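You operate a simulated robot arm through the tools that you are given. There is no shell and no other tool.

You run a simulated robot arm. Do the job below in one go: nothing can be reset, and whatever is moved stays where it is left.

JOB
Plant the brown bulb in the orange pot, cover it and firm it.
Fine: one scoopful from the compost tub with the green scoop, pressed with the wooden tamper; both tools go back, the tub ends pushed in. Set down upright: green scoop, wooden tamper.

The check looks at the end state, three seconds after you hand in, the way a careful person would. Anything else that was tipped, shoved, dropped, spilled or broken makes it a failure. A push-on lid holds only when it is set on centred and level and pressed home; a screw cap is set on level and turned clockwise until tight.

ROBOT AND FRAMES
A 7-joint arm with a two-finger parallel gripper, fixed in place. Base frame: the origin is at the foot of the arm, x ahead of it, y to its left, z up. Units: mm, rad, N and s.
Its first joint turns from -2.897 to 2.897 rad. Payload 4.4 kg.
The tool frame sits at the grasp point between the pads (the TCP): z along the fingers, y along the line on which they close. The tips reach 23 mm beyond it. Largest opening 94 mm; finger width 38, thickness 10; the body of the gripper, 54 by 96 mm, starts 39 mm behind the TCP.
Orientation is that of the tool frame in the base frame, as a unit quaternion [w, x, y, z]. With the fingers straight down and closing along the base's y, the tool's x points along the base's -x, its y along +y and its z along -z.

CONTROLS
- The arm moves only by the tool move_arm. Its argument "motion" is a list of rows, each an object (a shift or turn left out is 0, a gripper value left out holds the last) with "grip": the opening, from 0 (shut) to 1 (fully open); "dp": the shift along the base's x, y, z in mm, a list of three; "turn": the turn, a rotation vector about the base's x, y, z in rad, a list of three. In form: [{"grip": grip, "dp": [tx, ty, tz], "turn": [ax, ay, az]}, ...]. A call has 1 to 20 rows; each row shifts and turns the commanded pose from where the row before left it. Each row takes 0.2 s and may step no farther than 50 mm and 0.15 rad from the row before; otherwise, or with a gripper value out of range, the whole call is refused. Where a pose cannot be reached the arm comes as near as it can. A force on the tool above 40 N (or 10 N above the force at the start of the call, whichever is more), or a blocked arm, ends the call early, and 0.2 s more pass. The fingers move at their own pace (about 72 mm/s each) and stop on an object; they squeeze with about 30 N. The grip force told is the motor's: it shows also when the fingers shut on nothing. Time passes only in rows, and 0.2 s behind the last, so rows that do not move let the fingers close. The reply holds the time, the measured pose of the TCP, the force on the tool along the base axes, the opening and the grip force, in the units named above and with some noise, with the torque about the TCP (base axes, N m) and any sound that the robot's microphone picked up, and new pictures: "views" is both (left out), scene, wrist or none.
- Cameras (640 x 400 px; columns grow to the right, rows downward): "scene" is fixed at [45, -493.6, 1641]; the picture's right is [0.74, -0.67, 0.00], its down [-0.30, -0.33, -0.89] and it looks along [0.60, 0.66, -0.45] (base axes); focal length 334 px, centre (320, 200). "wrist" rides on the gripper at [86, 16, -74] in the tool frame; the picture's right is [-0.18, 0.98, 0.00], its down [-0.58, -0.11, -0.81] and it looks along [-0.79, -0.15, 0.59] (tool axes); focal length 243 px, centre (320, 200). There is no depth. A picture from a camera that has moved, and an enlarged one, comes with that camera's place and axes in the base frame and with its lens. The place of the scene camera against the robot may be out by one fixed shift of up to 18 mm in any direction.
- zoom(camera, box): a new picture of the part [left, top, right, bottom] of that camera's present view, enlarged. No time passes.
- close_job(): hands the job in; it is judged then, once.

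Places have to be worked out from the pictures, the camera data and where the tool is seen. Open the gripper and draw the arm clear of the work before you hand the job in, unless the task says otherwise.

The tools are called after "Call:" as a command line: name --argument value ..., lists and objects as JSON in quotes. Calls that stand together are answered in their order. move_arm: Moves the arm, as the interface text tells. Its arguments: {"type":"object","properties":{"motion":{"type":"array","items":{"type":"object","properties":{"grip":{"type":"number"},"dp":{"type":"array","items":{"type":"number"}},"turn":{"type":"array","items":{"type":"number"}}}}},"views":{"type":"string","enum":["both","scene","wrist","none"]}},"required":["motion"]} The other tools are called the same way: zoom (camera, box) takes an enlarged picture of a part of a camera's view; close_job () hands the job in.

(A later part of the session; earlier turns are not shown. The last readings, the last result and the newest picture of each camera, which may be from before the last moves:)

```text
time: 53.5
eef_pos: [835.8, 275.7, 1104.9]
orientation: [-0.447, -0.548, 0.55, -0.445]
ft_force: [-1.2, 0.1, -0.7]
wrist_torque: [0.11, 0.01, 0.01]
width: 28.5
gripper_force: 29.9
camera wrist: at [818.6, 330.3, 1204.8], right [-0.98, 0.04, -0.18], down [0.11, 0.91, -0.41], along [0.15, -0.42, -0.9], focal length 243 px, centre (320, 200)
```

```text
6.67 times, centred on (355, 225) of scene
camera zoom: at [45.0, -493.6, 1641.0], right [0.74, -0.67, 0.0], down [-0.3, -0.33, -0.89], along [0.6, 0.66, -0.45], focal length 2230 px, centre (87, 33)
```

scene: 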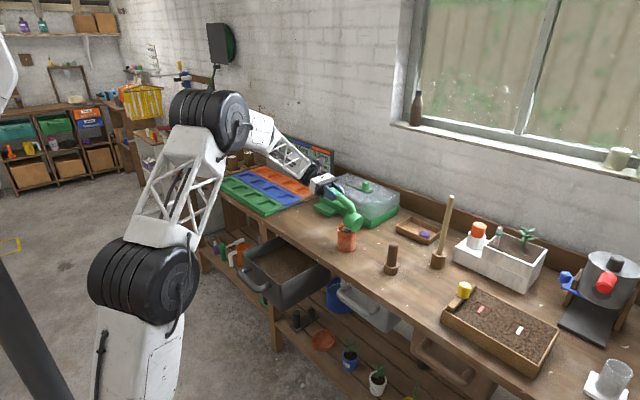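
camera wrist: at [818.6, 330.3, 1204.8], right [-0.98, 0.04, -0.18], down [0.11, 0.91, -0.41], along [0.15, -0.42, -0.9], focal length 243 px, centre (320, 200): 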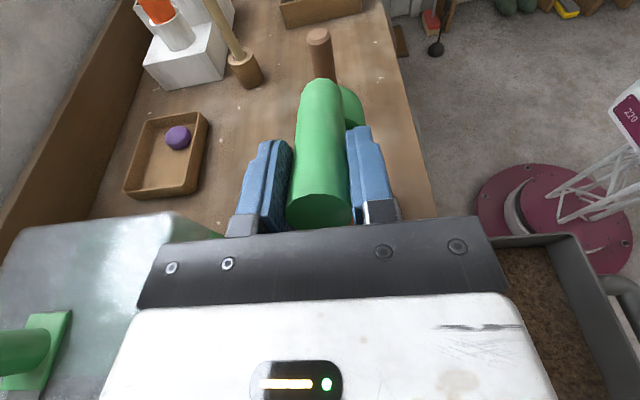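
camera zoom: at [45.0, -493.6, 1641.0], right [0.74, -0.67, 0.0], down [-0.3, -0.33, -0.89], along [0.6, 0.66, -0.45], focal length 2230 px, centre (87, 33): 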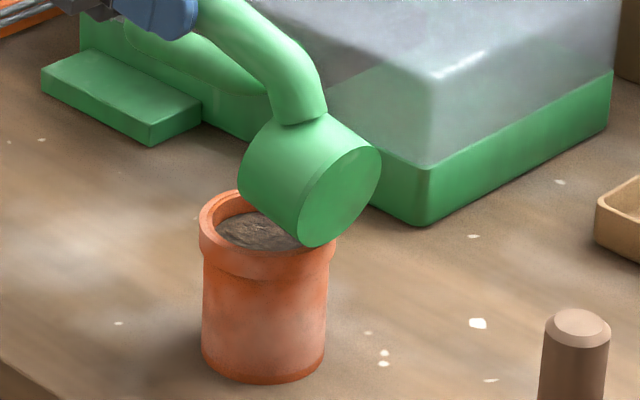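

The command was clipped to the measured pose (78°), so I roll the scoop back to level from there while rising above the pot.

Call:
move_arm --motion '[{"dp": [0, -18, 13], "turn": [0.1368, 0, 0]}, {"dp": [0, -15.3, 17], "turn": [0.1368, 0, 0]}, {"dp": [0, -15.9, 15], "turn": [0.1368, 0, 0]}, {"dp": [0, -16.6, 15], "turn": [0.1368, 0, 0]}, {"dp": [0, -16.6, 10], "turn": [0.1368, 0, 0]}, {"dp": [0, -16.4, 5], "turn": [0.1368, 0, 0]}, {"dp": [0, -16.2, 0], "turn": [0.1368, 0, 0]}, {"dp": [0, -15.3, -2], "turn": [0.1368, 0, 0]}, {"dp": [0, -14.4, -4], "turn": [0.1368, 0, 0]}, {"dp": [0, -13, -4], "turn": [0.1368, 0, 0]}, {}, {}]' --views "both"

Call:
zoom --camera "scene" --box '[315, 175, 395, 255]'

```text
time: 56.1
eef_pos: [834.2, 118.5, 1170.5]
orientation: [-0.001, -0.707, 0.707, 0.002]
ft_force: [-0.7, -0.2, -1.7]
wrist_torque: [-0.06, 0.01, 0.02]
width: 28.5
gripper_force: 30.1
camera wrist: at [818.0, 30.1, 1245.1], right [-0.98, 0.18, 0.0], down [0.11, 0.58, 0.81], along [0.15, 0.79, -0.59], focal length 243 px, centre (320, 200)
```

scene: 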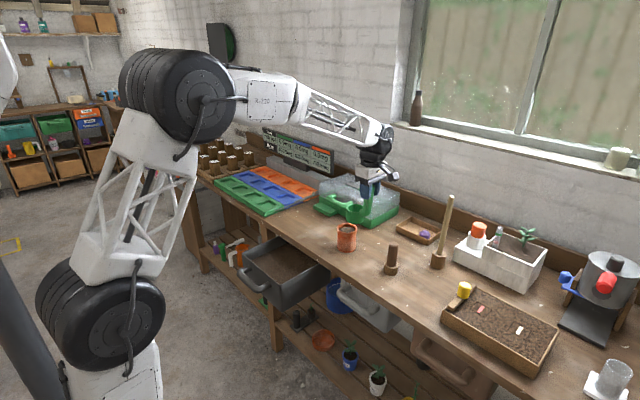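
wrist: 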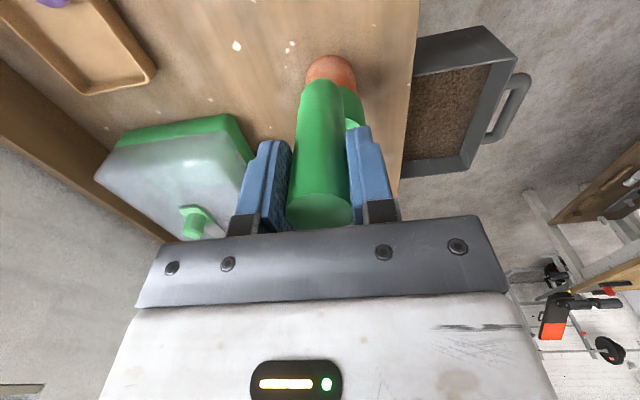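

```text
5.00 times, centred on (355, 215) of scene
camera zoom: at [45.0, -493.6, 1641.0], right [0.74, -0.67, 0.0], down [-0.3, -0.33, -0.89], along [0.6, 0.66, -0.45], focal length 1673 px, centre (145, 125)
```

zoom: 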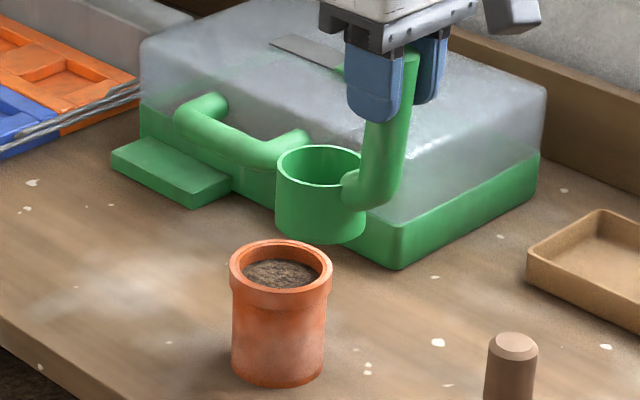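

The cup is empty, the pot is filled, and no spill is visible. I return the scoop home, yawing back to 0, above (785, 500).

Call:
move_arm --motion '[{"dp": [-4.5, 34.7, 0], "turn": [0, 0, -0.1428]}, {"dp": [-4.5, 34.7, 0], "turn": [0, 0, -0.1428]}, {"dp": [-4.5, 34.7, 0], "turn": [0, 0, -0.1428]}, {"dp": [-4.5, 34.7, 0], "turn": [0, 0, -0.1428]}, {"dp": [-4.5, 34.7, 0], "turn": [0, 0, -0.1428]}, {"dp": [-4.5, 34.7, 0], "turn": [0, 0, -0.1428]}, {"dp": [-4.5, 34.7, 0], "turn": [0, 0, -0.1428]}, {"dp": [-4.5, 34.7, 0], "turn": [0, 0, -0.1428]}, {"dp": [-4.5, 34.7, 0], "turn": [0, 0, -0.1428]}, {"dp": [-4.5, 34.7, 0], "turn": [0, 0, -0.1428]}, {"dp": [-4.5, 34.7, 0], "turn": [0, 0, -0.1428]}, {"dp": [0, 0, -30]}, {"dp": [0, 0, -30]}, {"dp": [0, 0, -20]}, {}, {}]' --views "both"

Call:
zoom --camera "scene" --box '[260, 150, 340, 230]'

```text
time: 59.5
eef_pos: [784.7, 497.9, 1090.9]
orientation: [0.001, 0.0, 1.0, 0.003]
ft_force: [0.5, 0.3, -0.8]
wrist_torque: [0.01, 0.08, 0.0]
width: 28.3
gripper_force: 29.5
camera wrist: at [698.3, 514.1, 1165.6], right [0.18, 0.98, 0.0], down [0.58, -0.11, 0.81], along [0.79, -0.15, -0.59], focal length 243 px, centre (320, 200)
```

scene: 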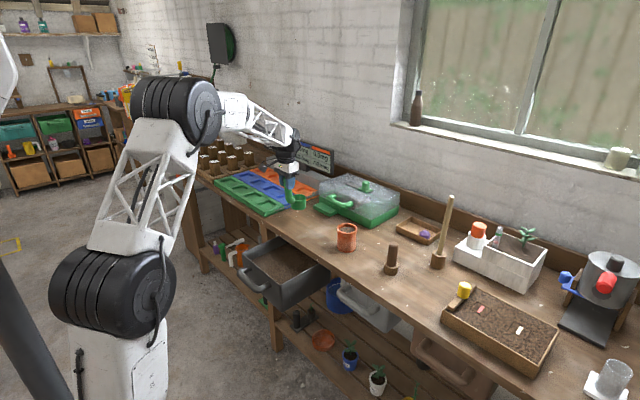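
wrist: 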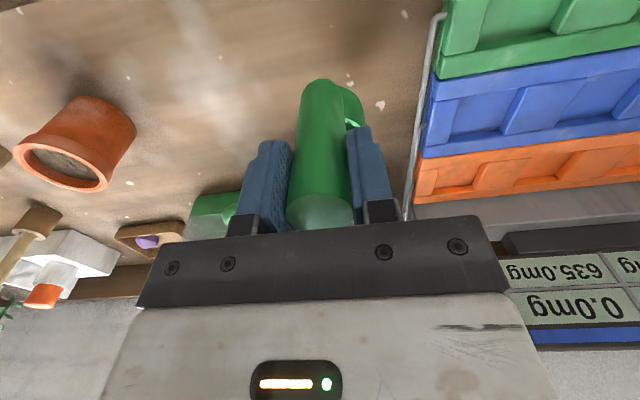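

```text
5.00 times, centred on (300, 190) of scene
camera zoom: at [45.0, -493.6, 1641.0], right [0.74, -0.67, 0.0], down [-0.3, -0.33, -0.89], along [0.6, 0.66, -0.45], focal length 1673 px, centre (420, 250)
```

zoom: 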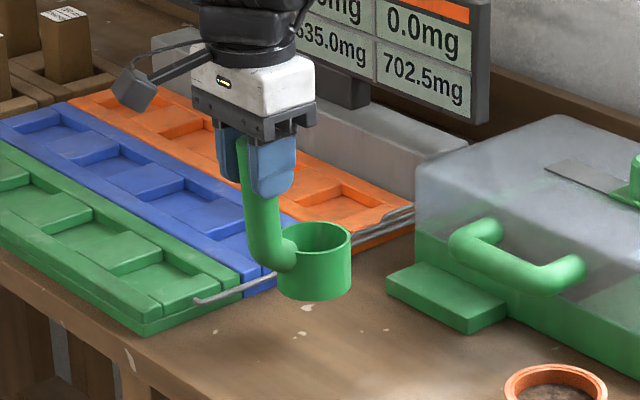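

The scoop is level over its spot. I lower to just above the recorded height, then creep to contact.

Call:
move_arm --motion '[{"dp": [0, 2.5, -25]}, {"dp": [0, 0, -20]}, {"dp": [0, 0, -10]}, {"dp": [0, 0, -3]}, {}, {}]' --views "none"

Call:
move_arm --motion '[{"dp": [0, 0, -2.5]}, {}, {}]' --views "both"

Call:
zoom --camera "scene" --box '[260, 160, 340, 230]'

```text
time: 60.9
eef_pos: [785.6, 501.7, 1032.9]
orientation: [0.0, 0.0, 1.0, 0.002]
ft_force: [-0.1, 0.2, -1.3]
wrist_torque: [0.01, 0.04, -0.01]
width: 28.7
gripper_force: 29.6
```

```text
time: 61.7
eef_pos: [787.0, 502.6, 1030.7]
orientation: [0.0, 0.0, 1.0, 0.002]
ft_force: [-2.1, 0.8, 11.2]
wrist_torque: [-0.19, -0.61, 0.0]
width: 28.5
gripper_force: 30.0
camera wrist: at [698.5, 517.3, 1105.6], right [0.18, 0.98, 0.01], down [0.58, -0.11, 0.81], along [0.79, -0.15, -0.59], focal length 243 px, centre (320, 200)
```

scene: 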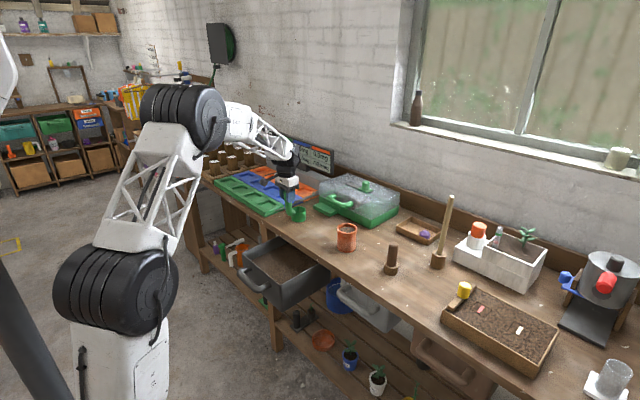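
wrist: 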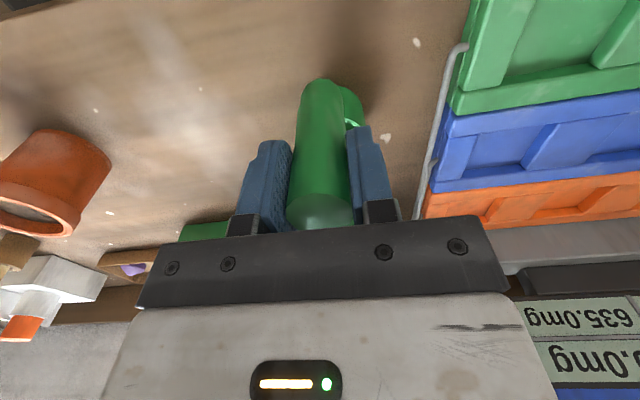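

```text
5.71 times, centred on (300, 195) of scene
camera zoom: at [45.0, -493.6, 1641.0], right [0.74, -0.67, 0.0], down [-0.3, -0.33, -0.89], along [0.6, 0.66, -0.45], focal length 1912 px, centre (434, 229)
```

zoom: 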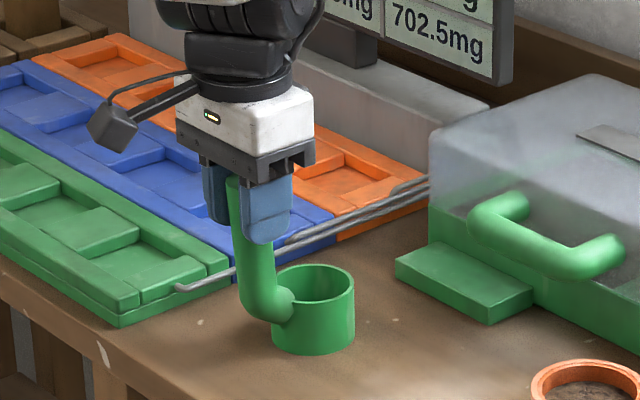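

The scoop rests on the bench with 11 N contact. I relax 1 mm, open, and rise straight up.

Call:
move_arm --motion '[{"dp": [0, 0, 0.8]}, {}, {"grip": 0.65}, {"grip": 0.65}, {"grip": 0.65}, {"dp": [0, 0, 15]}, {"dp": [0, 0, 30]}, {"dp": [0, 0, 40]}, {}]' --views "both"

Call:
zoom --camera "scene" --box '[250, 140, 350, 240]'

```text
time: 63.7
eef_pos: [784.3, 502.8, 1115.1]
orientation: [0.0, 0.0, 1.0, 0.001]
ft_force: [-0.1, 0.4, 0.7]
wrist_torque: [0.0, -0.01, 0.0]
width: 61.0
gripper_force: 0.0
camera wrist: at [697.3, 517.0, 1190.4], right [0.18, 0.98, 0.0], down [0.58, -0.11, 0.81], along [0.79, -0.15, -0.59], focal length 243 px, centre (320, 200)
```

scene: 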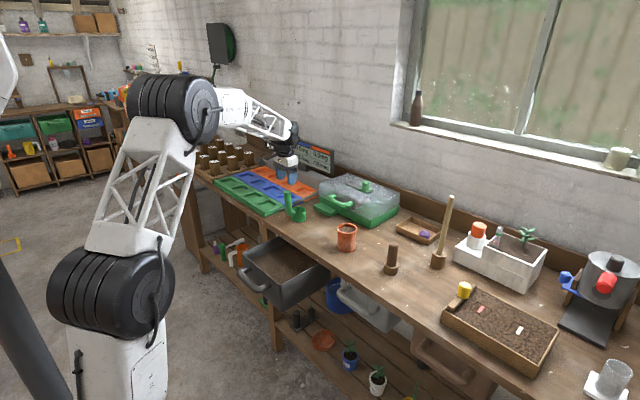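
wrist: 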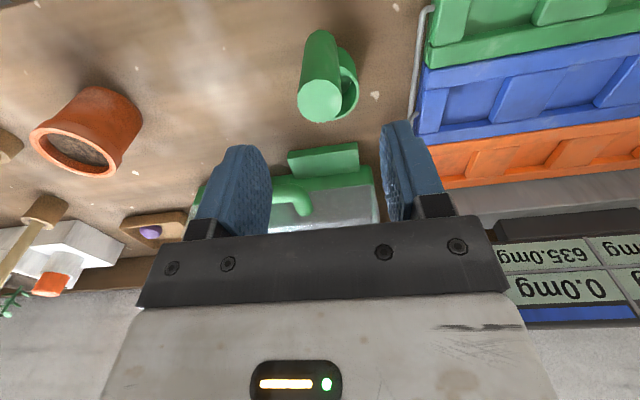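

```text
4.00 times, centred on (300, 190) of scene
camera zoom: at [45.0, -493.6, 1641.0], right [0.74, -0.67, 0.0], down [-0.3, -0.33, -0.89], along [0.6, 0.66, -0.45], focal length 1338 px, centre (400, 240)
```

zoom: 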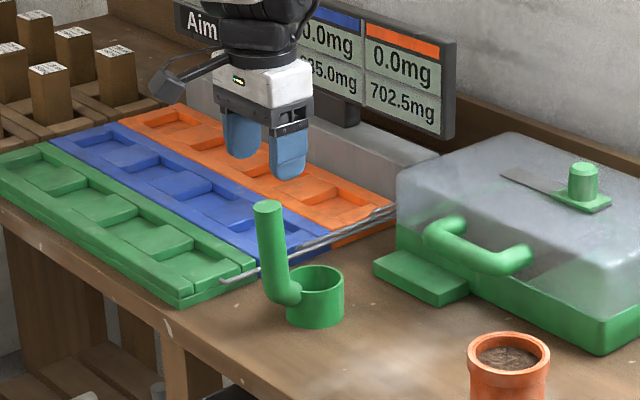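

The scoop stands upright exactly where it was. Next I move over to inspect the short wooden piece, which should be the tamper.

Call:
move_arm --motion '[{"dp": [0, 0, 30]}, {"dp": [-9, -46, 4]}, {"dp": [-9, -46, 4]}, {"dp": [-9, -46, 0]}, {"dp": [-9, -46, 0]}, {"dp": [-9, -46, 0]}, {"dp": [-9, -46, 0]}, {"dp": [-9, -46, 0]}, {"dp": [-9, -46, 0]}, {"dp": [-9, -46, 0]}, {"dp": [-9, -46, 0]}, {"dp": [-5, -10, 0]}, {}]' --views "wrist"

Call:
zoom --camera "wrist" --box '[240, 60, 440, 220]'

```text
time: 66.5
eef_pos: [691.0, 31.8, 1152.5]
orientation: [0.0, 0.0, 1.0, 0.001]
ft_force: [0.2, -0.5, -0.5]
wrist_torque: [-0.03, 0.01, 0.02]
width: 61.0
gripper_force: 0.0
camera wrist: at [603.8, 46.7, 1226.8], right [0.18, 0.98, 0.0], down [0.58, -0.11, 0.81], along [0.79, -0.15, -0.59], focal length 243 px, centre (320, 200)
```

wrist: 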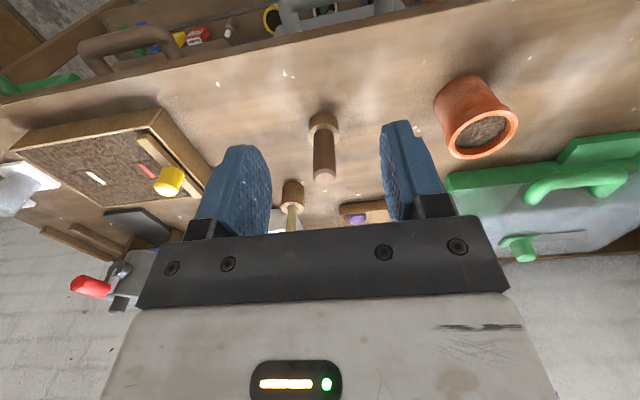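

```text
2.50 times, centred on (340, 140) of wrist
camera zoom: at [603.8, 46.7, 1226.8], right [0.18, 0.98, 0.0], down [0.58, -0.11, 0.81], along [0.79, -0.15, -0.59], focal length 606 px, centre (270, 350)
```

zoom: 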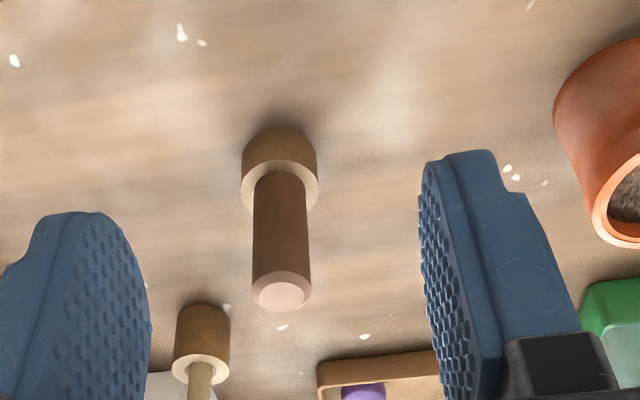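

I zoom in tightly on both wooden pieces to be sure which is the tamper.

Call:
zoom --camera "wrist" --box '[295, 100, 355, 190]'

Call:
zoom --camera "wrist" --box '[270, 170, 320, 230]'

Call:
zoom --camera "scene" --box '[375, 230, 415, 285]'

Call:
zoom --camera "scene" --box '[425, 225, 465, 280]'

```text
4.44 times, centred on (325, 145) of wrist
camera zoom: at [603.8, 46.7, 1226.8], right [0.18, 0.98, 0.0], down [0.58, -0.11, 0.81], along [0.79, -0.15, -0.59], focal length 1078 px, centre (298, 444)
```

zoom: 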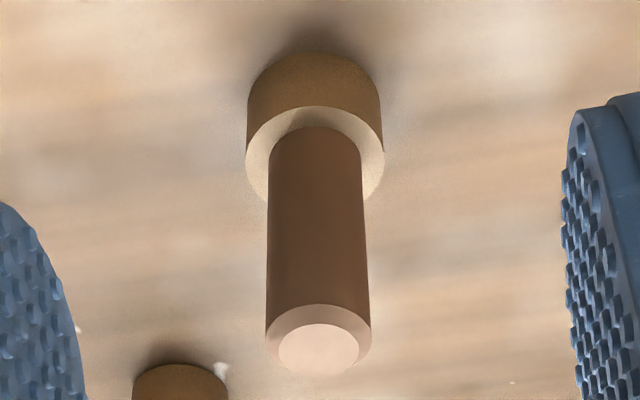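

```text
6.67 times, centred on (295, 200) of wrist
camera zoom: at [603.8, 46.7, 1226.8], right [0.18, 0.98, 0.0], down [0.58, -0.11, 0.81], along [0.79, -0.15, -0.59], focal length 1618 px, centre (487, 200)
```

zoom: 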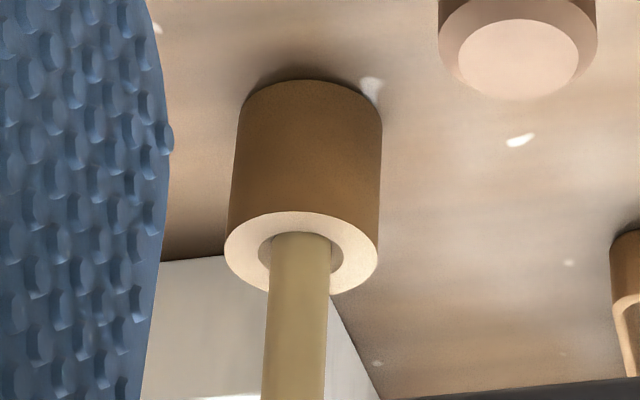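

```text
7.27 times, centred on (395, 258) of scene
camera zoom: at [45.0, -493.6, 1641.0], right [0.74, -0.67, 0.0], down [-0.3, -0.33, -0.89], along [0.6, 0.66, -0.45], focal length 2433 px, centre (-226, -218)
```

zoom: 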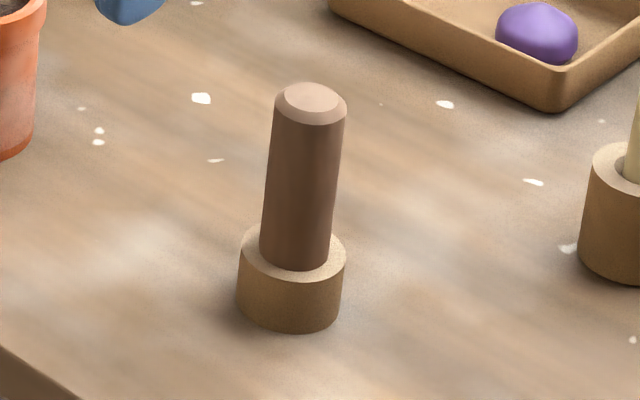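

```text
7.27 times, centred on (445, 252) of scene
camera zoom: at [45.0, -493.6, 1641.0], right [0.74, -0.67, 0.0], down [-0.3, -0.33, -0.89], along [0.6, 0.66, -0.45], focal length 2433 px, centre (-589, -182)
```

zoom: 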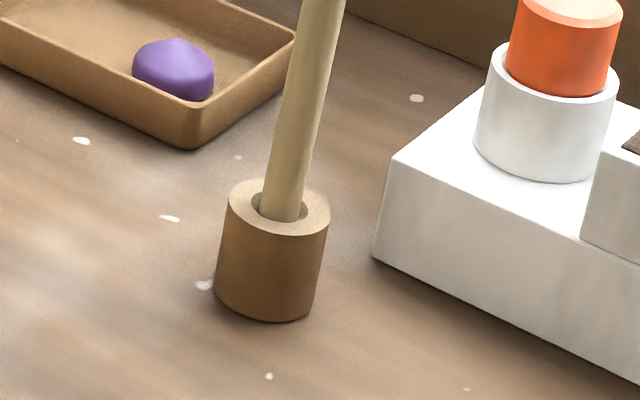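

The tall one is a loose stick in a hollow stand, while the short one is a solid head with a handle: the tamper. It stands at about (841, 8) with its top near z 1015. I move above it.

Call:
move_arm --motion '[{"dp": [40, -6, -15]}, {"dp": [40, -6, -15]}, {"dp": [40, -6, -15]}, {"dp": [30, -6, -20]}, {}, {}]' --views "both"

Call:
zoom --camera "wrist" --box '[220, 60, 420, 220]'

Call:
zoom --camera "scene" --box '[350, 190, 430, 290]'

```text
time: 67.9
eef_pos: [841.4, 6.7, 1087.0]
orientation: [0.0, 0.0, 1.0, 0.002]
ft_force: [0.0, -0.5, -0.4]
wrist_torque: [-0.01, -0.03, 0.02]
width: 61.2
gripper_force: 0.0
camera wrist: at [754.1, 22.0, 1162.7], right [0.18, 0.98, 0.0], down [0.58, -0.11, 0.81], along [0.79, -0.15, -0.59], focal length 243 px, centre (320, 200)
```

scene: 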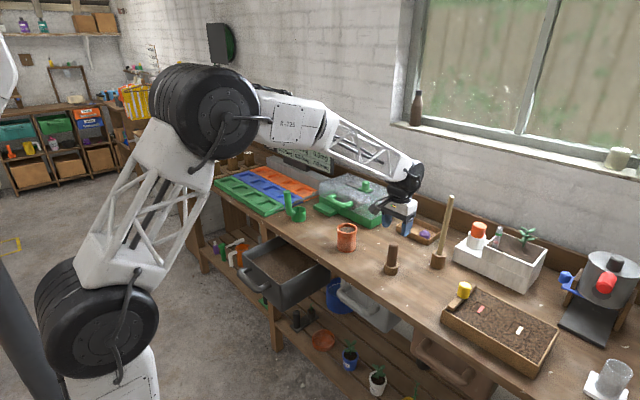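
wrist: 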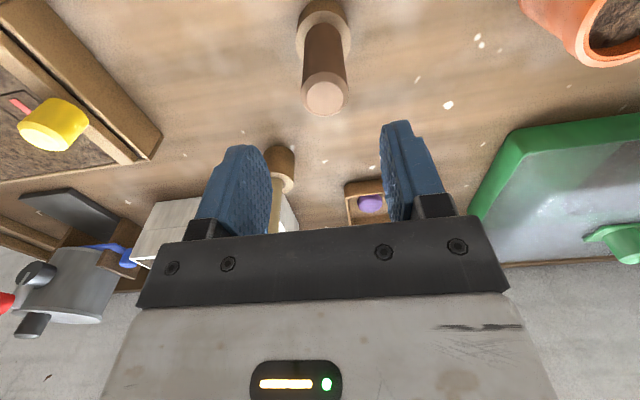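

```text
2.50 times, centred on (320, 140) of wrist
camera zoom: at [754.1, 22.0, 1162.7], right [0.18, 0.98, 0.0], down [0.58, -0.11, 0.81], along [0.79, -0.15, -0.59], focal length 606 px, centre (320, 350)
```

zoom: 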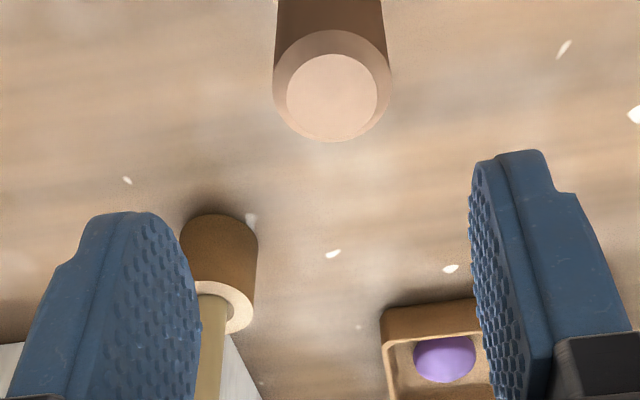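

```text
4.00 times, centred on (390, 240) of scene
camera zoom: at [45.0, -493.6, 1641.0], right [0.74, -0.67, 0.0], down [-0.3, -0.33, -0.89], along [0.6, 0.66, -0.45], focal length 1338 px, centre (40, 40)
```

zoom: 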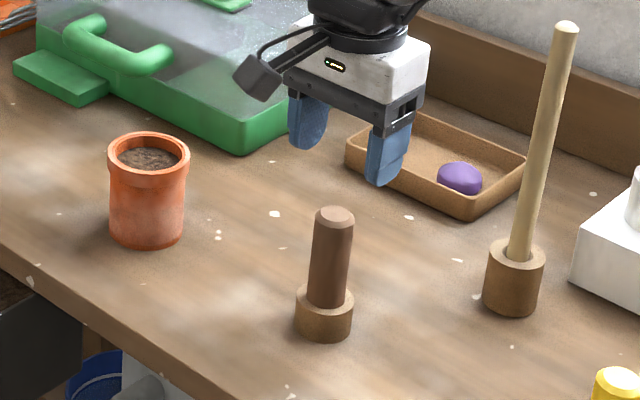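

The tamper top triangulates to (838.5, 8.8, 1017). I descend to TCP z≈998 around the handle and close.

Call:
move_arm --motion '[{"dp": [-2, 2, -30]}, {"dp": [0, 0, -30]}, {"dp": [0, 0, -20]}, {"dp": [0, 0, -9]}, {}, {"grip": 0.1}, {"grip": 0.1}, {"grip": 0.1}, {"grip": 0.1}, {}]' --views "both"

Call:
zoom --camera "scene" --box '[350, 190, 430, 290]'

```text
time: 70.1
eef_pos: [838.7, 10.8, 999.4]
orientation: [-0.001, -0.001, 1.0, 0.001]
ft_force: [-0.2, -1.1, 0.1]
wrist_torque: [-0.08, -0.03, -0.02]
width: 30.8
gripper_force: 29.9
camera wrist: at [751.3, 25.2, 1074.4], right [0.18, 0.98, 0.0], down [0.58, -0.11, 0.81], along [0.79, -0.15, -0.59], focal length 243 px, centre (320, 200)
```

scene: 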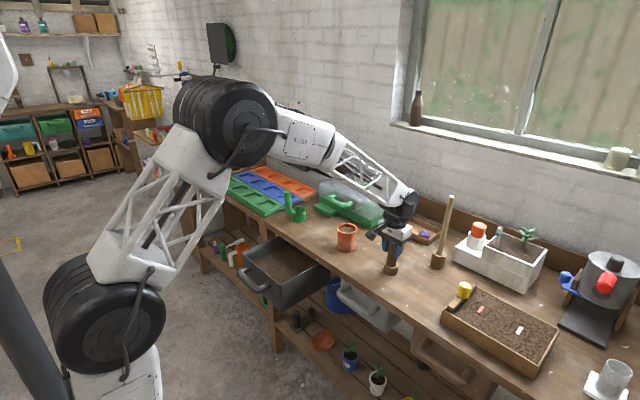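
wrist: 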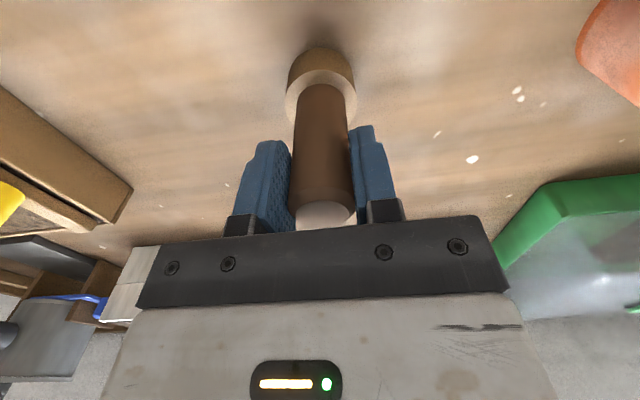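

```text
4.00 times, centred on (390, 240) of scene
camera zoom: at [45.0, -493.6, 1641.0], right [0.74, -0.67, 0.0], down [-0.3, -0.33, -0.89], along [0.6, 0.66, -0.45], focal length 1338 px, centre (40, 40)
```

zoom: 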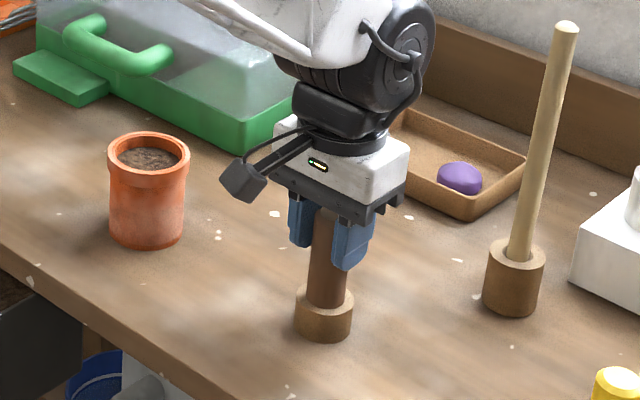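

The tamper is gripped at 30.8 mm; the home pose is TCP (838.7, 10.8, 999.4). I lift it and carry it over the pot.

Call:
move_arm --motion '[{"dp": [0, 0, 5]}, {"dp": [0, 0, 20]}, {"dp": [0, 0, 40]}, {"dp": [0, 0, 45]}, {"dp": [0, 15, 10]}, {"dp": [-1, 35, 0]}, {"dp": [-1, 40, 0]}, {"dp": [-1, 40, 0]}, {"dp": [-1, 40, 0]}, {"dp": [0, 24, 0]}, {}, {}]' --views "both"

Call:
zoom --camera "wrist" --box '[240, 0, 400, 120]'

Call:
zoom --camera "scene" --box '[310, 170, 390, 260]'

```text
time: 72.7
eef_pos: [833.0, 205.1, 1119.8]
orientation: [-0.001, 0.001, 1.0, 0.002]
ft_force: [-0.6, 0.3, -2.0]
wrist_torque: [-0.03, 0.0, 0.0]
width: 30.9
gripper_force: 29.6
camera wrist: at [746.7, 219.1, 1193.7], right [0.18, 0.98, 0.0], down [0.58, -0.11, 0.81], along [0.79, -0.15, -0.59], focal length 243 px, centre (320, 200)
```

scene: 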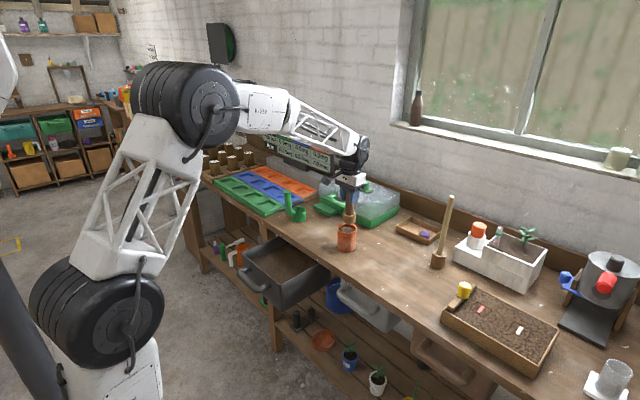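
wrist: 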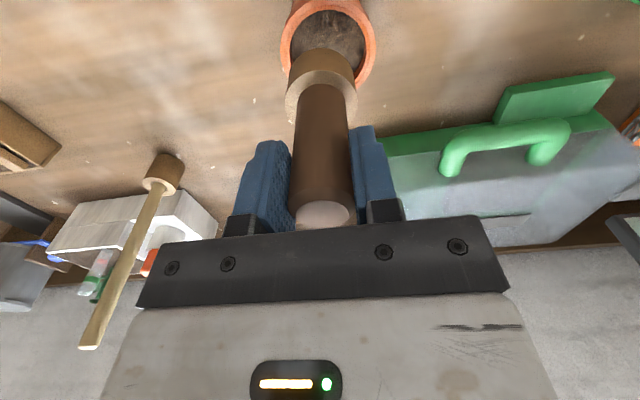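

```text
3.33 times, centred on (320, 60) of wrist
camera zoom: at [746.7, 219.1, 1193.7], right [0.18, 0.98, 0.0], down [0.58, -0.11, 0.81], along [0.79, -0.15, -0.59], focal length 809 px, centre (320, 667)
```

zoom: 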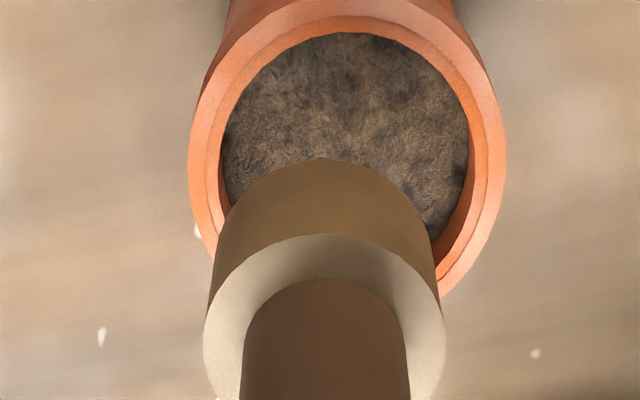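

```text
4.44 times, centred on (350, 215) of scene
camera zoom: at [45.0, -493.6, 1641.0], right [0.74, -0.67, 0.0], down [-0.3, -0.33, -0.89], along [0.6, 0.66, -0.45], focal length 1487 px, centre (187, 133)
```

zoom: 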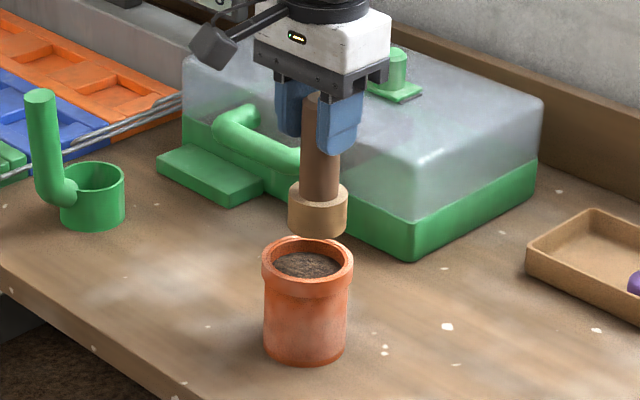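

Comparing head and pot, the pot centre is at y≈209, about 5 mm further +y than the head. I correct that and lower the head to just inside the rim.

Call:
move_arm --motion '[{"dp": [0, 5, 0]}, {"dp": [0, 0, -15]}, {"dp": [0, 0, -13]}, {}]' --views "both"

Call:
zoom --camera "wrist" --box '[240, 0, 400, 120]'

Call:
zoom --camera "scene" --box '[320, 200, 380, 260]'

```text
time: 73.7
eef_pos: [834.7, 209.9, 1091.8]
orientation: [0.0, 0.001, 1.0, 0.002]
ft_force: [0.1, 0.2, -1.7]
wrist_torque: [0.02, 0.02, -0.01]
width: 30.8
gripper_force: 30.5
camera wrist: at [747.1, 224.2, 1166.3], right [0.18, 0.98, 0.0], down [0.58, -0.11, 0.81], along [0.79, -0.15, -0.59], focal length 243 px, centre (320, 200)
```

scene: 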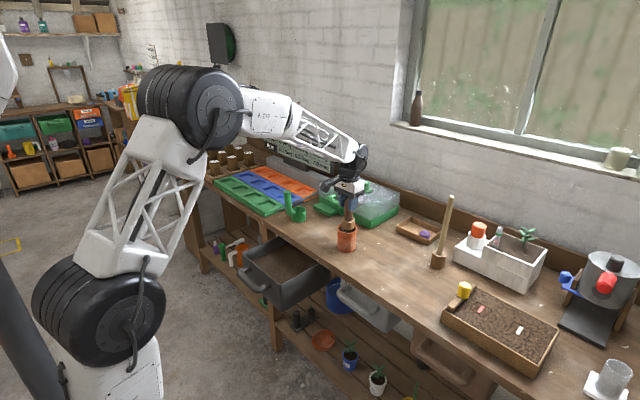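
wrist: 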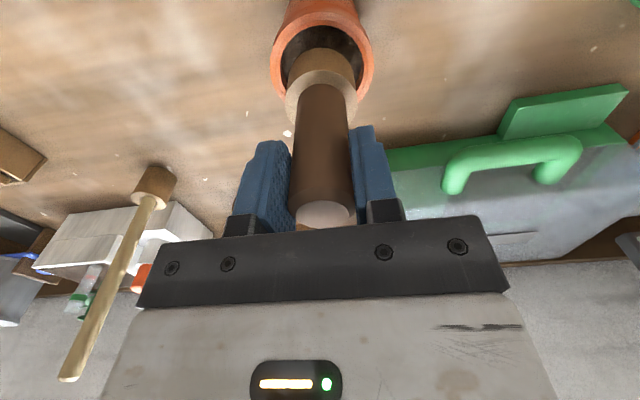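

```text
3.33 times, centred on (320, 60) of wrist
camera zoom: at [747.1, 224.2, 1166.3], right [0.18, 0.98, 0.0], down [0.58, -0.11, 0.81], along [0.79, -0.15, -0.59], focal length 809 px, centre (320, 667)
```

zoom: 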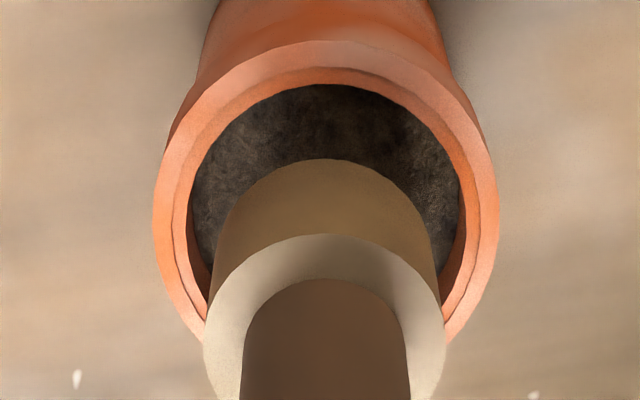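

```text
6.67 times, centred on (350, 230) of scene
camera zoom: at [45.0, -493.6, 1641.0], right [0.74, -0.67, 0.0], down [-0.3, -0.33, -0.89], along [0.6, 0.66, -0.45], focal length 2230 px, centre (120, 0)
```

zoom: 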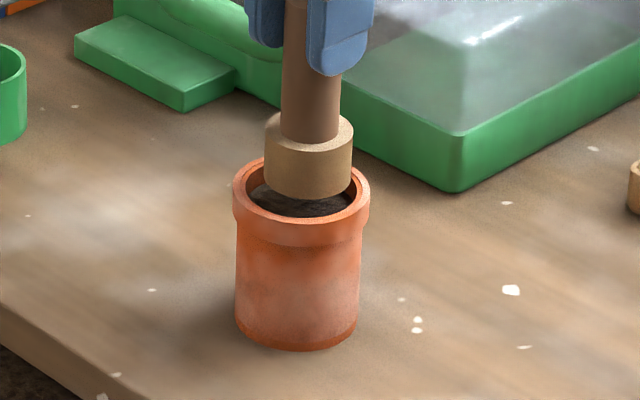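

The head is now centred over the pot in both views. I lower slowly into the pot, watching the force.

Call:
move_arm --motion '[{"dp": [0, 0, -5]}, {"dp": [0, 0, -5]}, {"dp": [0, 0, -5]}, {"dp": [0, 0, -4]}, {}]' --views "both"

Call:
zoom --camera "scene" --box '[320, 200, 380, 260]'

```text
time: 74.9
eef_pos: [834.1, 209.3, 1072.4]
orientation: [0.0, 0.0, 1.0, 0.002]
ft_force: [1.2, 0.1, -1.4]
wrist_torque: [0.0, 0.05, -0.02]
width: 31.0
gripper_force: 29.3
camera wrist: at [747.1, 224.1, 1147.0], right [0.18, 0.98, 0.0], down [0.58, -0.11, 0.81], along [0.79, -0.15, -0.59], focal length 243 px, centre (320, 200)
```

scene: 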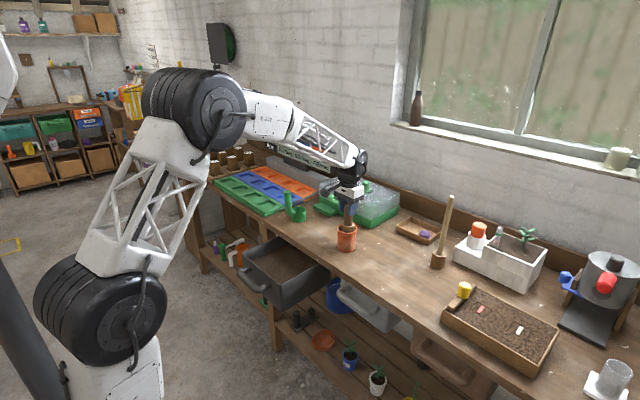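
wrist: 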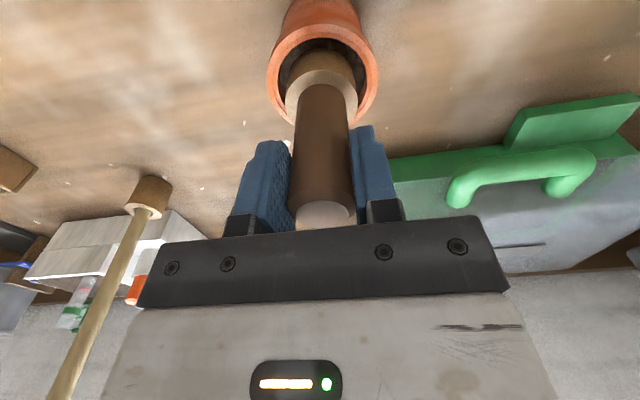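

```text
6.67 times, centred on (350, 230) of scene
camera zoom: at [45.0, -493.6, 1641.0], right [0.74, -0.67, 0.0], down [-0.3, -0.33, -0.89], along [0.6, 0.66, -0.45], focal length 2230 px, centre (120, 0)
```

zoom: 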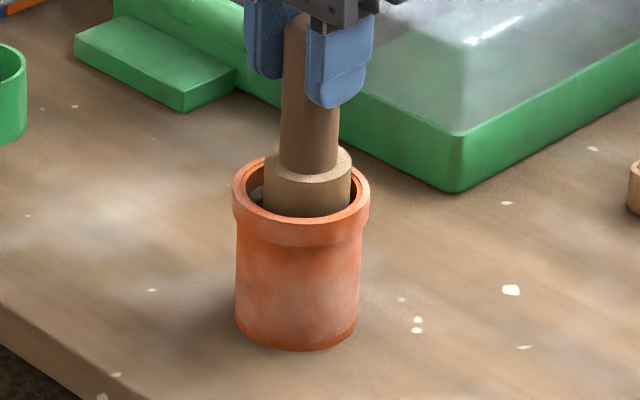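

No contact yet, and there is clearance all round. I continue down gently.

Call:
move_arm --motion '[{"dp": [-1, 1, -3]}, {"dp": [0, 0, -3]}, {"dp": [0, 0, -3]}, {}]' --views "none"

Call:
move_arm --motion '[{"dp": [0, 0, -3]}, {"dp": [0, 0, -3]}, {}]' --views "scene"

Call:
zoom --camera "scene" --box '[320, 200, 380, 260]'

```text
time: 75.9
eef_pos: [833.0, 211.3, 1062.8]
orientation: [0.0, 0.0, 1.0, 0.002]
ft_force: [-0.1, 0.5, -2.1]
wrist_torque: [-0.01, 0.02, 0.0]
width: 30.9
gripper_force: 30.2
```

```text
time: 76.7
eef_pos: [833.1, 211.6, 1059.2]
orientation: [0.001, 0.0, 1.0, 0.002]
ft_force: [-0.6, -0.8, 10.6]
wrist_torque: [-0.16, 0.01, -0.02]
width: 30.7
gripper_force: 30.2
```

scene: 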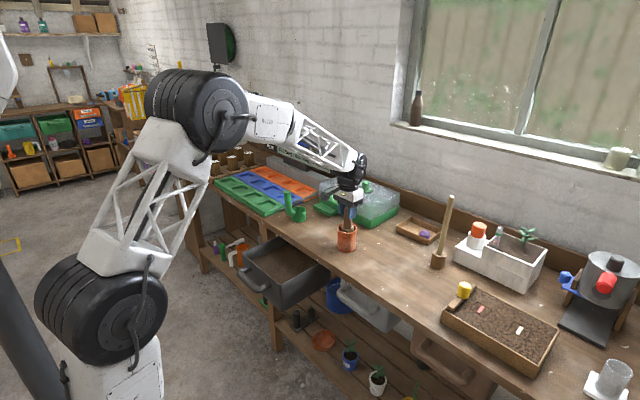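

```text
6.67 times, centred on (350, 230) of scene
camera zoom: at [45.0, -493.6, 1641.0], right [0.74, -0.67, 0.0], down [-0.3, -0.33, -0.89], along [0.6, 0.66, -0.45], focal length 2230 px, centre (120, 0)
```

zoom: 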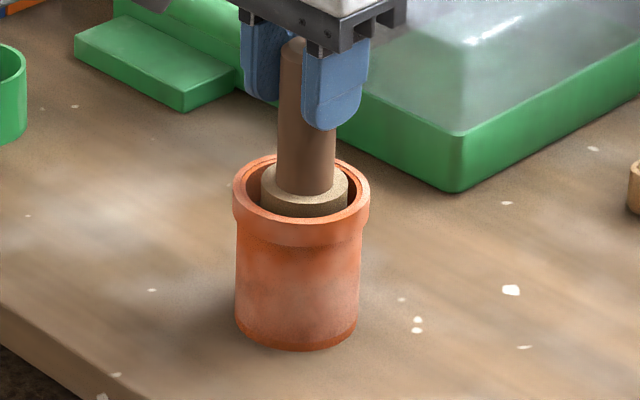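

The tamper touches the compost with about 12 N at TCP z≈1059. I press further, 3 mm, to about 28 N and hold.

Call:
move_arm --motion '[{"dp": [0, 0, -1.5]}, {"dp": [0, 0, -1.5]}, {}, {}, {}]' --views "scene"

```text
time: 77.5
eef_pos: [833.4, 211.7, 1058.6]
orientation: [0.003, 0.0, 1.0, 0.003]
ft_force: [-0.1, -0.3, 4.5]
wrist_torque: [-0.04, -0.08, -0.03]
width: 31.1
gripper_force: 29.9
stopped in row 3: the force on the tool passed its limit at 41 N (the readings are from after the stop); the commanded pose is now the measured one
```

scene: 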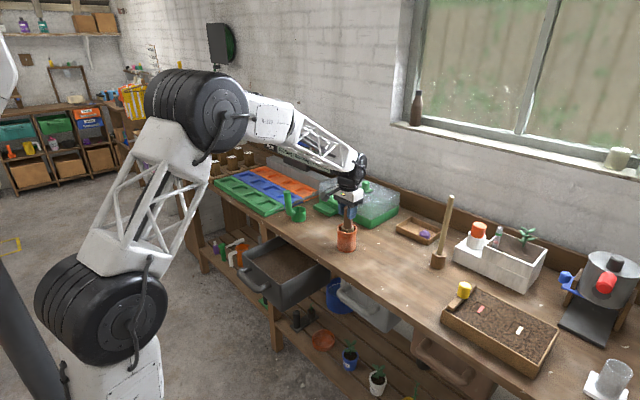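

The press peaked at 41 N. I give a second, sustained press at moderate force to firm it.

Call:
move_arm --motion '[{"dp": [0, 0, -1.5]}, {}, {}, {}, {}]' --views "none"

```text
time: 78.7
eef_pos: [834.6, 211.2, 1058.8]
orientation: [0.003, -0.001, 1.0, 0.002]
ft_force: [0.2, 0.3, 35.0]
wrist_torque: [-0.22, -0.14, -0.03]
width: 30.8
gripper_force: 30.5
```

It held about 35 N for a second. I lift the tamper straight out and look at the pot surface.

Call:
move_arm --motion '[{"dp": [0, -0.5, 3]}, {"dp": [0, 0, 12]}, {"dp": [0, 0, 25]}, {"dp": [0, 0, 35]}, {}]' --views "both"

Call:
zoom --camera "wrist" --box '[240, 0, 400, 120]'

Call:
zoom --camera "scene" --box '[320, 180, 380, 260]'

```text
time: 79.8
eef_pos: [832.8, 209.7, 1130.8]
orientation: [0.002, 0.0, 1.0, 0.003]
ft_force: [0.4, 0.1, -1.7]
wrist_torque: [0.01, 0.03, 0.01]
width: 31.0
gripper_force: 29.9
camera wrist: at [746.9, 224.3, 1205.1], right [0.18, 0.98, 0.01], down [0.58, -0.11, 0.81], along [0.8, -0.14, -0.59], focal length 243 px, centre (320, 200)
```

scene: 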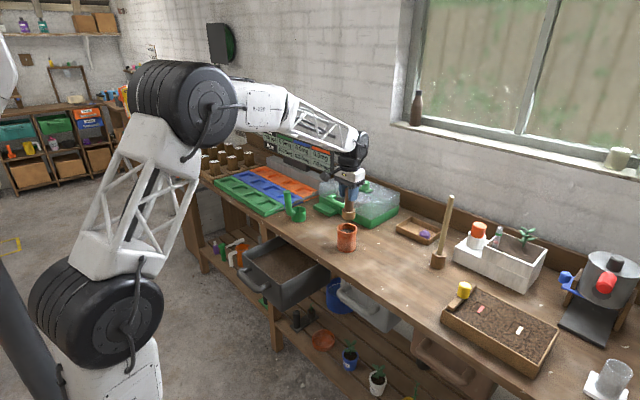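
wrist: 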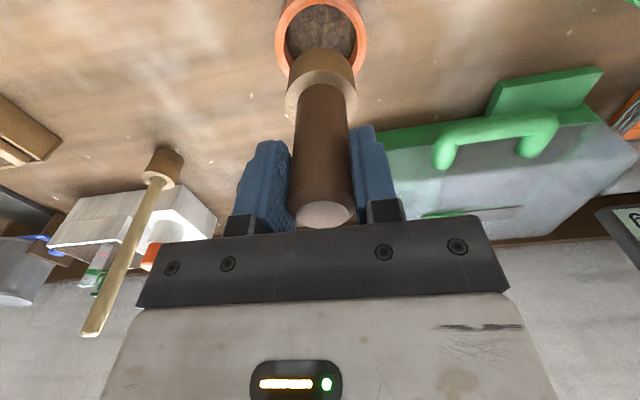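

```text
3.33 times, centred on (320, 60) of wrist
camera zoom: at [746.9, 224.3, 1205.1], right [0.18, 0.98, 0.01], down [0.58, -0.11, 0.81], along [0.8, -0.14, -0.59], focal length 809 px, centre (320, 667)
```

zoom: 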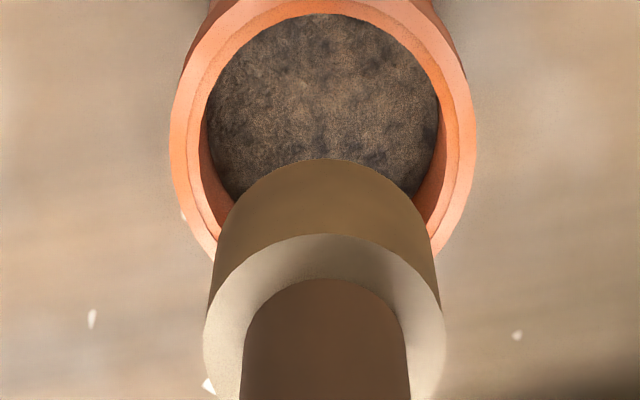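

```text
5.00 times, centred on (350, 220) of scene
camera zoom: at [45.0, -493.6, 1641.0], right [0.74, -0.67, 0.0], down [-0.3, -0.33, -0.89], along [0.6, 0.66, -0.45], focal length 1673 px, centre (170, 100)
```

zoom: 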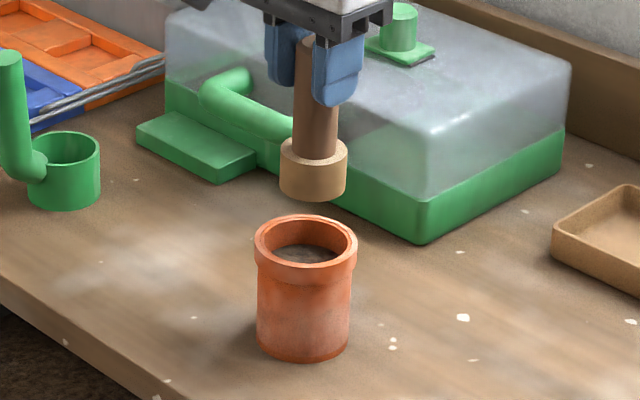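

The surface is visibly pressed lower and the pot is undisturbed. I return the tamper to its spot, first to a few millimetres above the recorded height.

Call:
move_arm --motion '[{"dp": [1, -20, 0], "turn": [-0.004, 0.005, 0]}, {"dp": [1, -40, 0]}, {"dp": [1, -40, 0]}, {"dp": [1, -40, 0]}, {"dp": [1, -40, 0]}, {"dp": [0, -19, 0]}, {"dp": [0, 0, -35]}, {"dp": [0, 0, -40]}, {"dp": [0, 0, -35]}, {"dp": [0, 0, -15]}, {}, {}]' --views "both"

Call:
zoom --camera "scene" --box '[350, 190, 430, 290]'

```text
time: 82.5
eef_pos: [838.0, 10.9, 1007.4]
orientation: [-0.001, 0.0, 1.0, 0.0]
ft_force: [0.0, -0.4, -0.7]
wrist_torque: [0.04, 0.03, -0.03]
width: 30.8
gripper_force: 29.6
camera wrist: at [751.1, 26.5, 1081.1], right [0.18, 0.98, 0.0], down [0.58, -0.11, 0.81], along [0.79, -0.15, -0.59], focal length 243 px, centre (320, 200)
```

scene: 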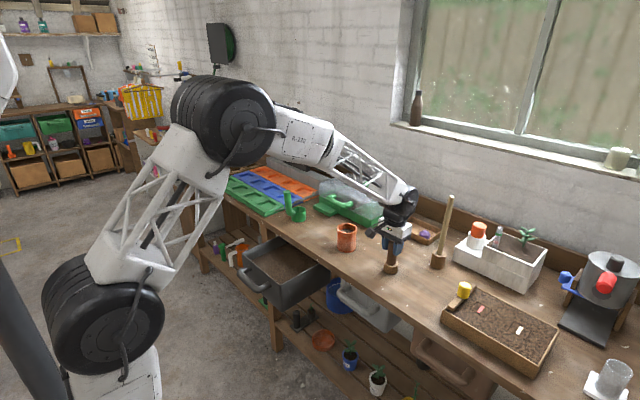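
wrist: 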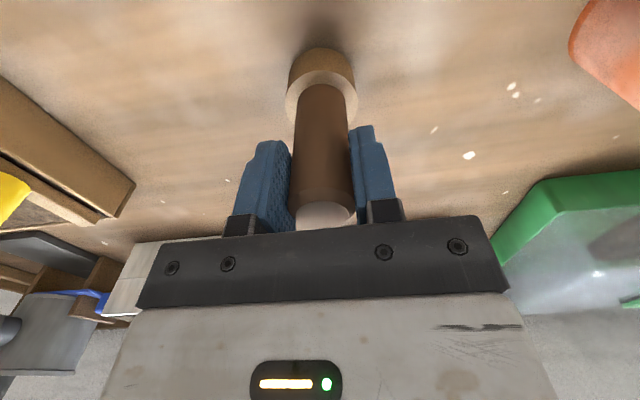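

```text
4.00 times, centred on (390, 240) of scene
camera zoom: at [45.0, -493.6, 1641.0], right [0.74, -0.67, 0.0], down [-0.3, -0.33, -0.89], along [0.6, 0.66, -0.45], focal length 1338 px, centre (40, 40)
```

zoom: 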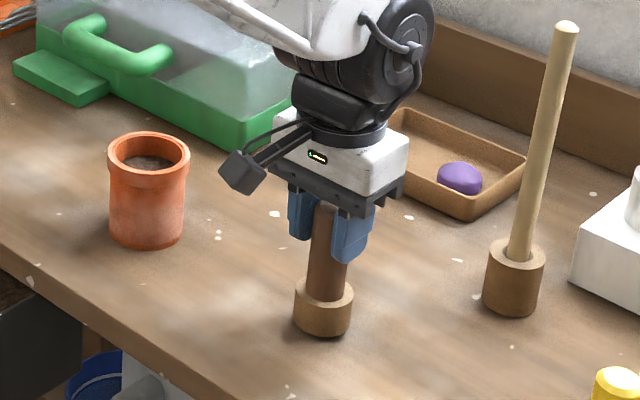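

I creep down to contact (the recorded height was 999.4).

Call:
move_arm --motion '[{"dp": [0, 0, -4]}, {"dp": [0, 0, -2]}, {}]' --views "none"

Call:
move_arm --motion '[{"dp": [0, 0, -1.5]}, {}]' --views "none"

```text
time: 83.2
eef_pos: [838.0, 12.9, 999.9]
orientation: [-0.001, 0.0, 1.0, 0.001]
ft_force: [0.4, 0.4, -1.2]
wrist_torque: [0.01, 0.01, 0.02]
width: 30.8
gripper_force: 29.8
```

```text
time: 83.8
eef_pos: [836.5, 11.7, 1000.1]
orientation: [0.0, 0.0, 1.0, 0.001]
ft_force: [-2.6, 0.9, 8.0]
wrist_torque: [-0.05, 0.03, -0.03]
width: 30.8
gripper_force: 30.3
```

The tamper is in contact with the bench at 8 N. I relax slightly, release and rise.

Call:
move_arm --motion '[{"dp": [0, 0, 0.8]}, {}, {"grip": 0.65}, {"grip": 0.65}, {"grip": 0.65}, {"dp": [0, 0, 15]}, {"dp": [0, 0, 30]}, {"dp": [0, 0, 45]}, {}]' --views "both"

Call:
zoom --camera "scene" --box '[350, 190, 430, 290]'

```text
time: 85.8
eef_pos: [837.8, 10.4, 1089.7]
orientation: [-0.001, 0.0, 1.0, 0.001]
ft_force: [-0.4, -0.1, 0.0]
wrist_torque: [0.02, 0.04, 0.04]
width: 61.5
gripper_force: 0.0
camera wrist: at [751.9, 24.9, 1164.5], right [0.18, 0.98, 0.0], down [0.58, -0.11, 0.81], along [0.79, -0.15, -0.59], focal length 243 px, centre (320, 200)
```

scene: 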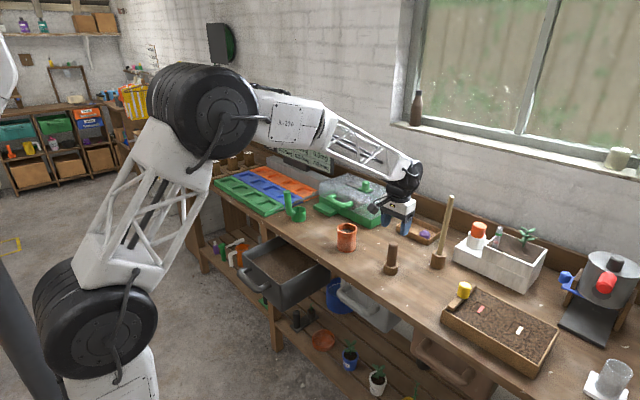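
wrist: 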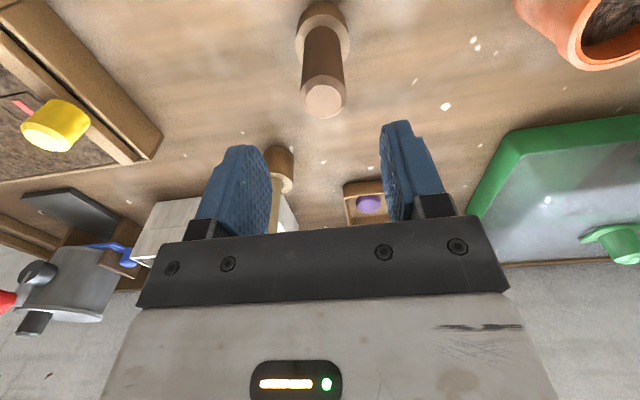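

```text
4.00 times, centred on (390, 240) of scene
camera zoom: at [45.0, -493.6, 1641.0], right [0.74, -0.67, 0.0], down [-0.3, -0.33, -0.89], along [0.6, 0.66, -0.45], focal length 1338 px, centre (40, 40)
```

zoom: 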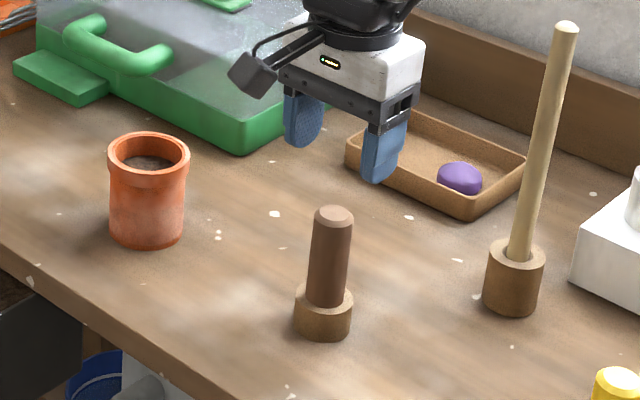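

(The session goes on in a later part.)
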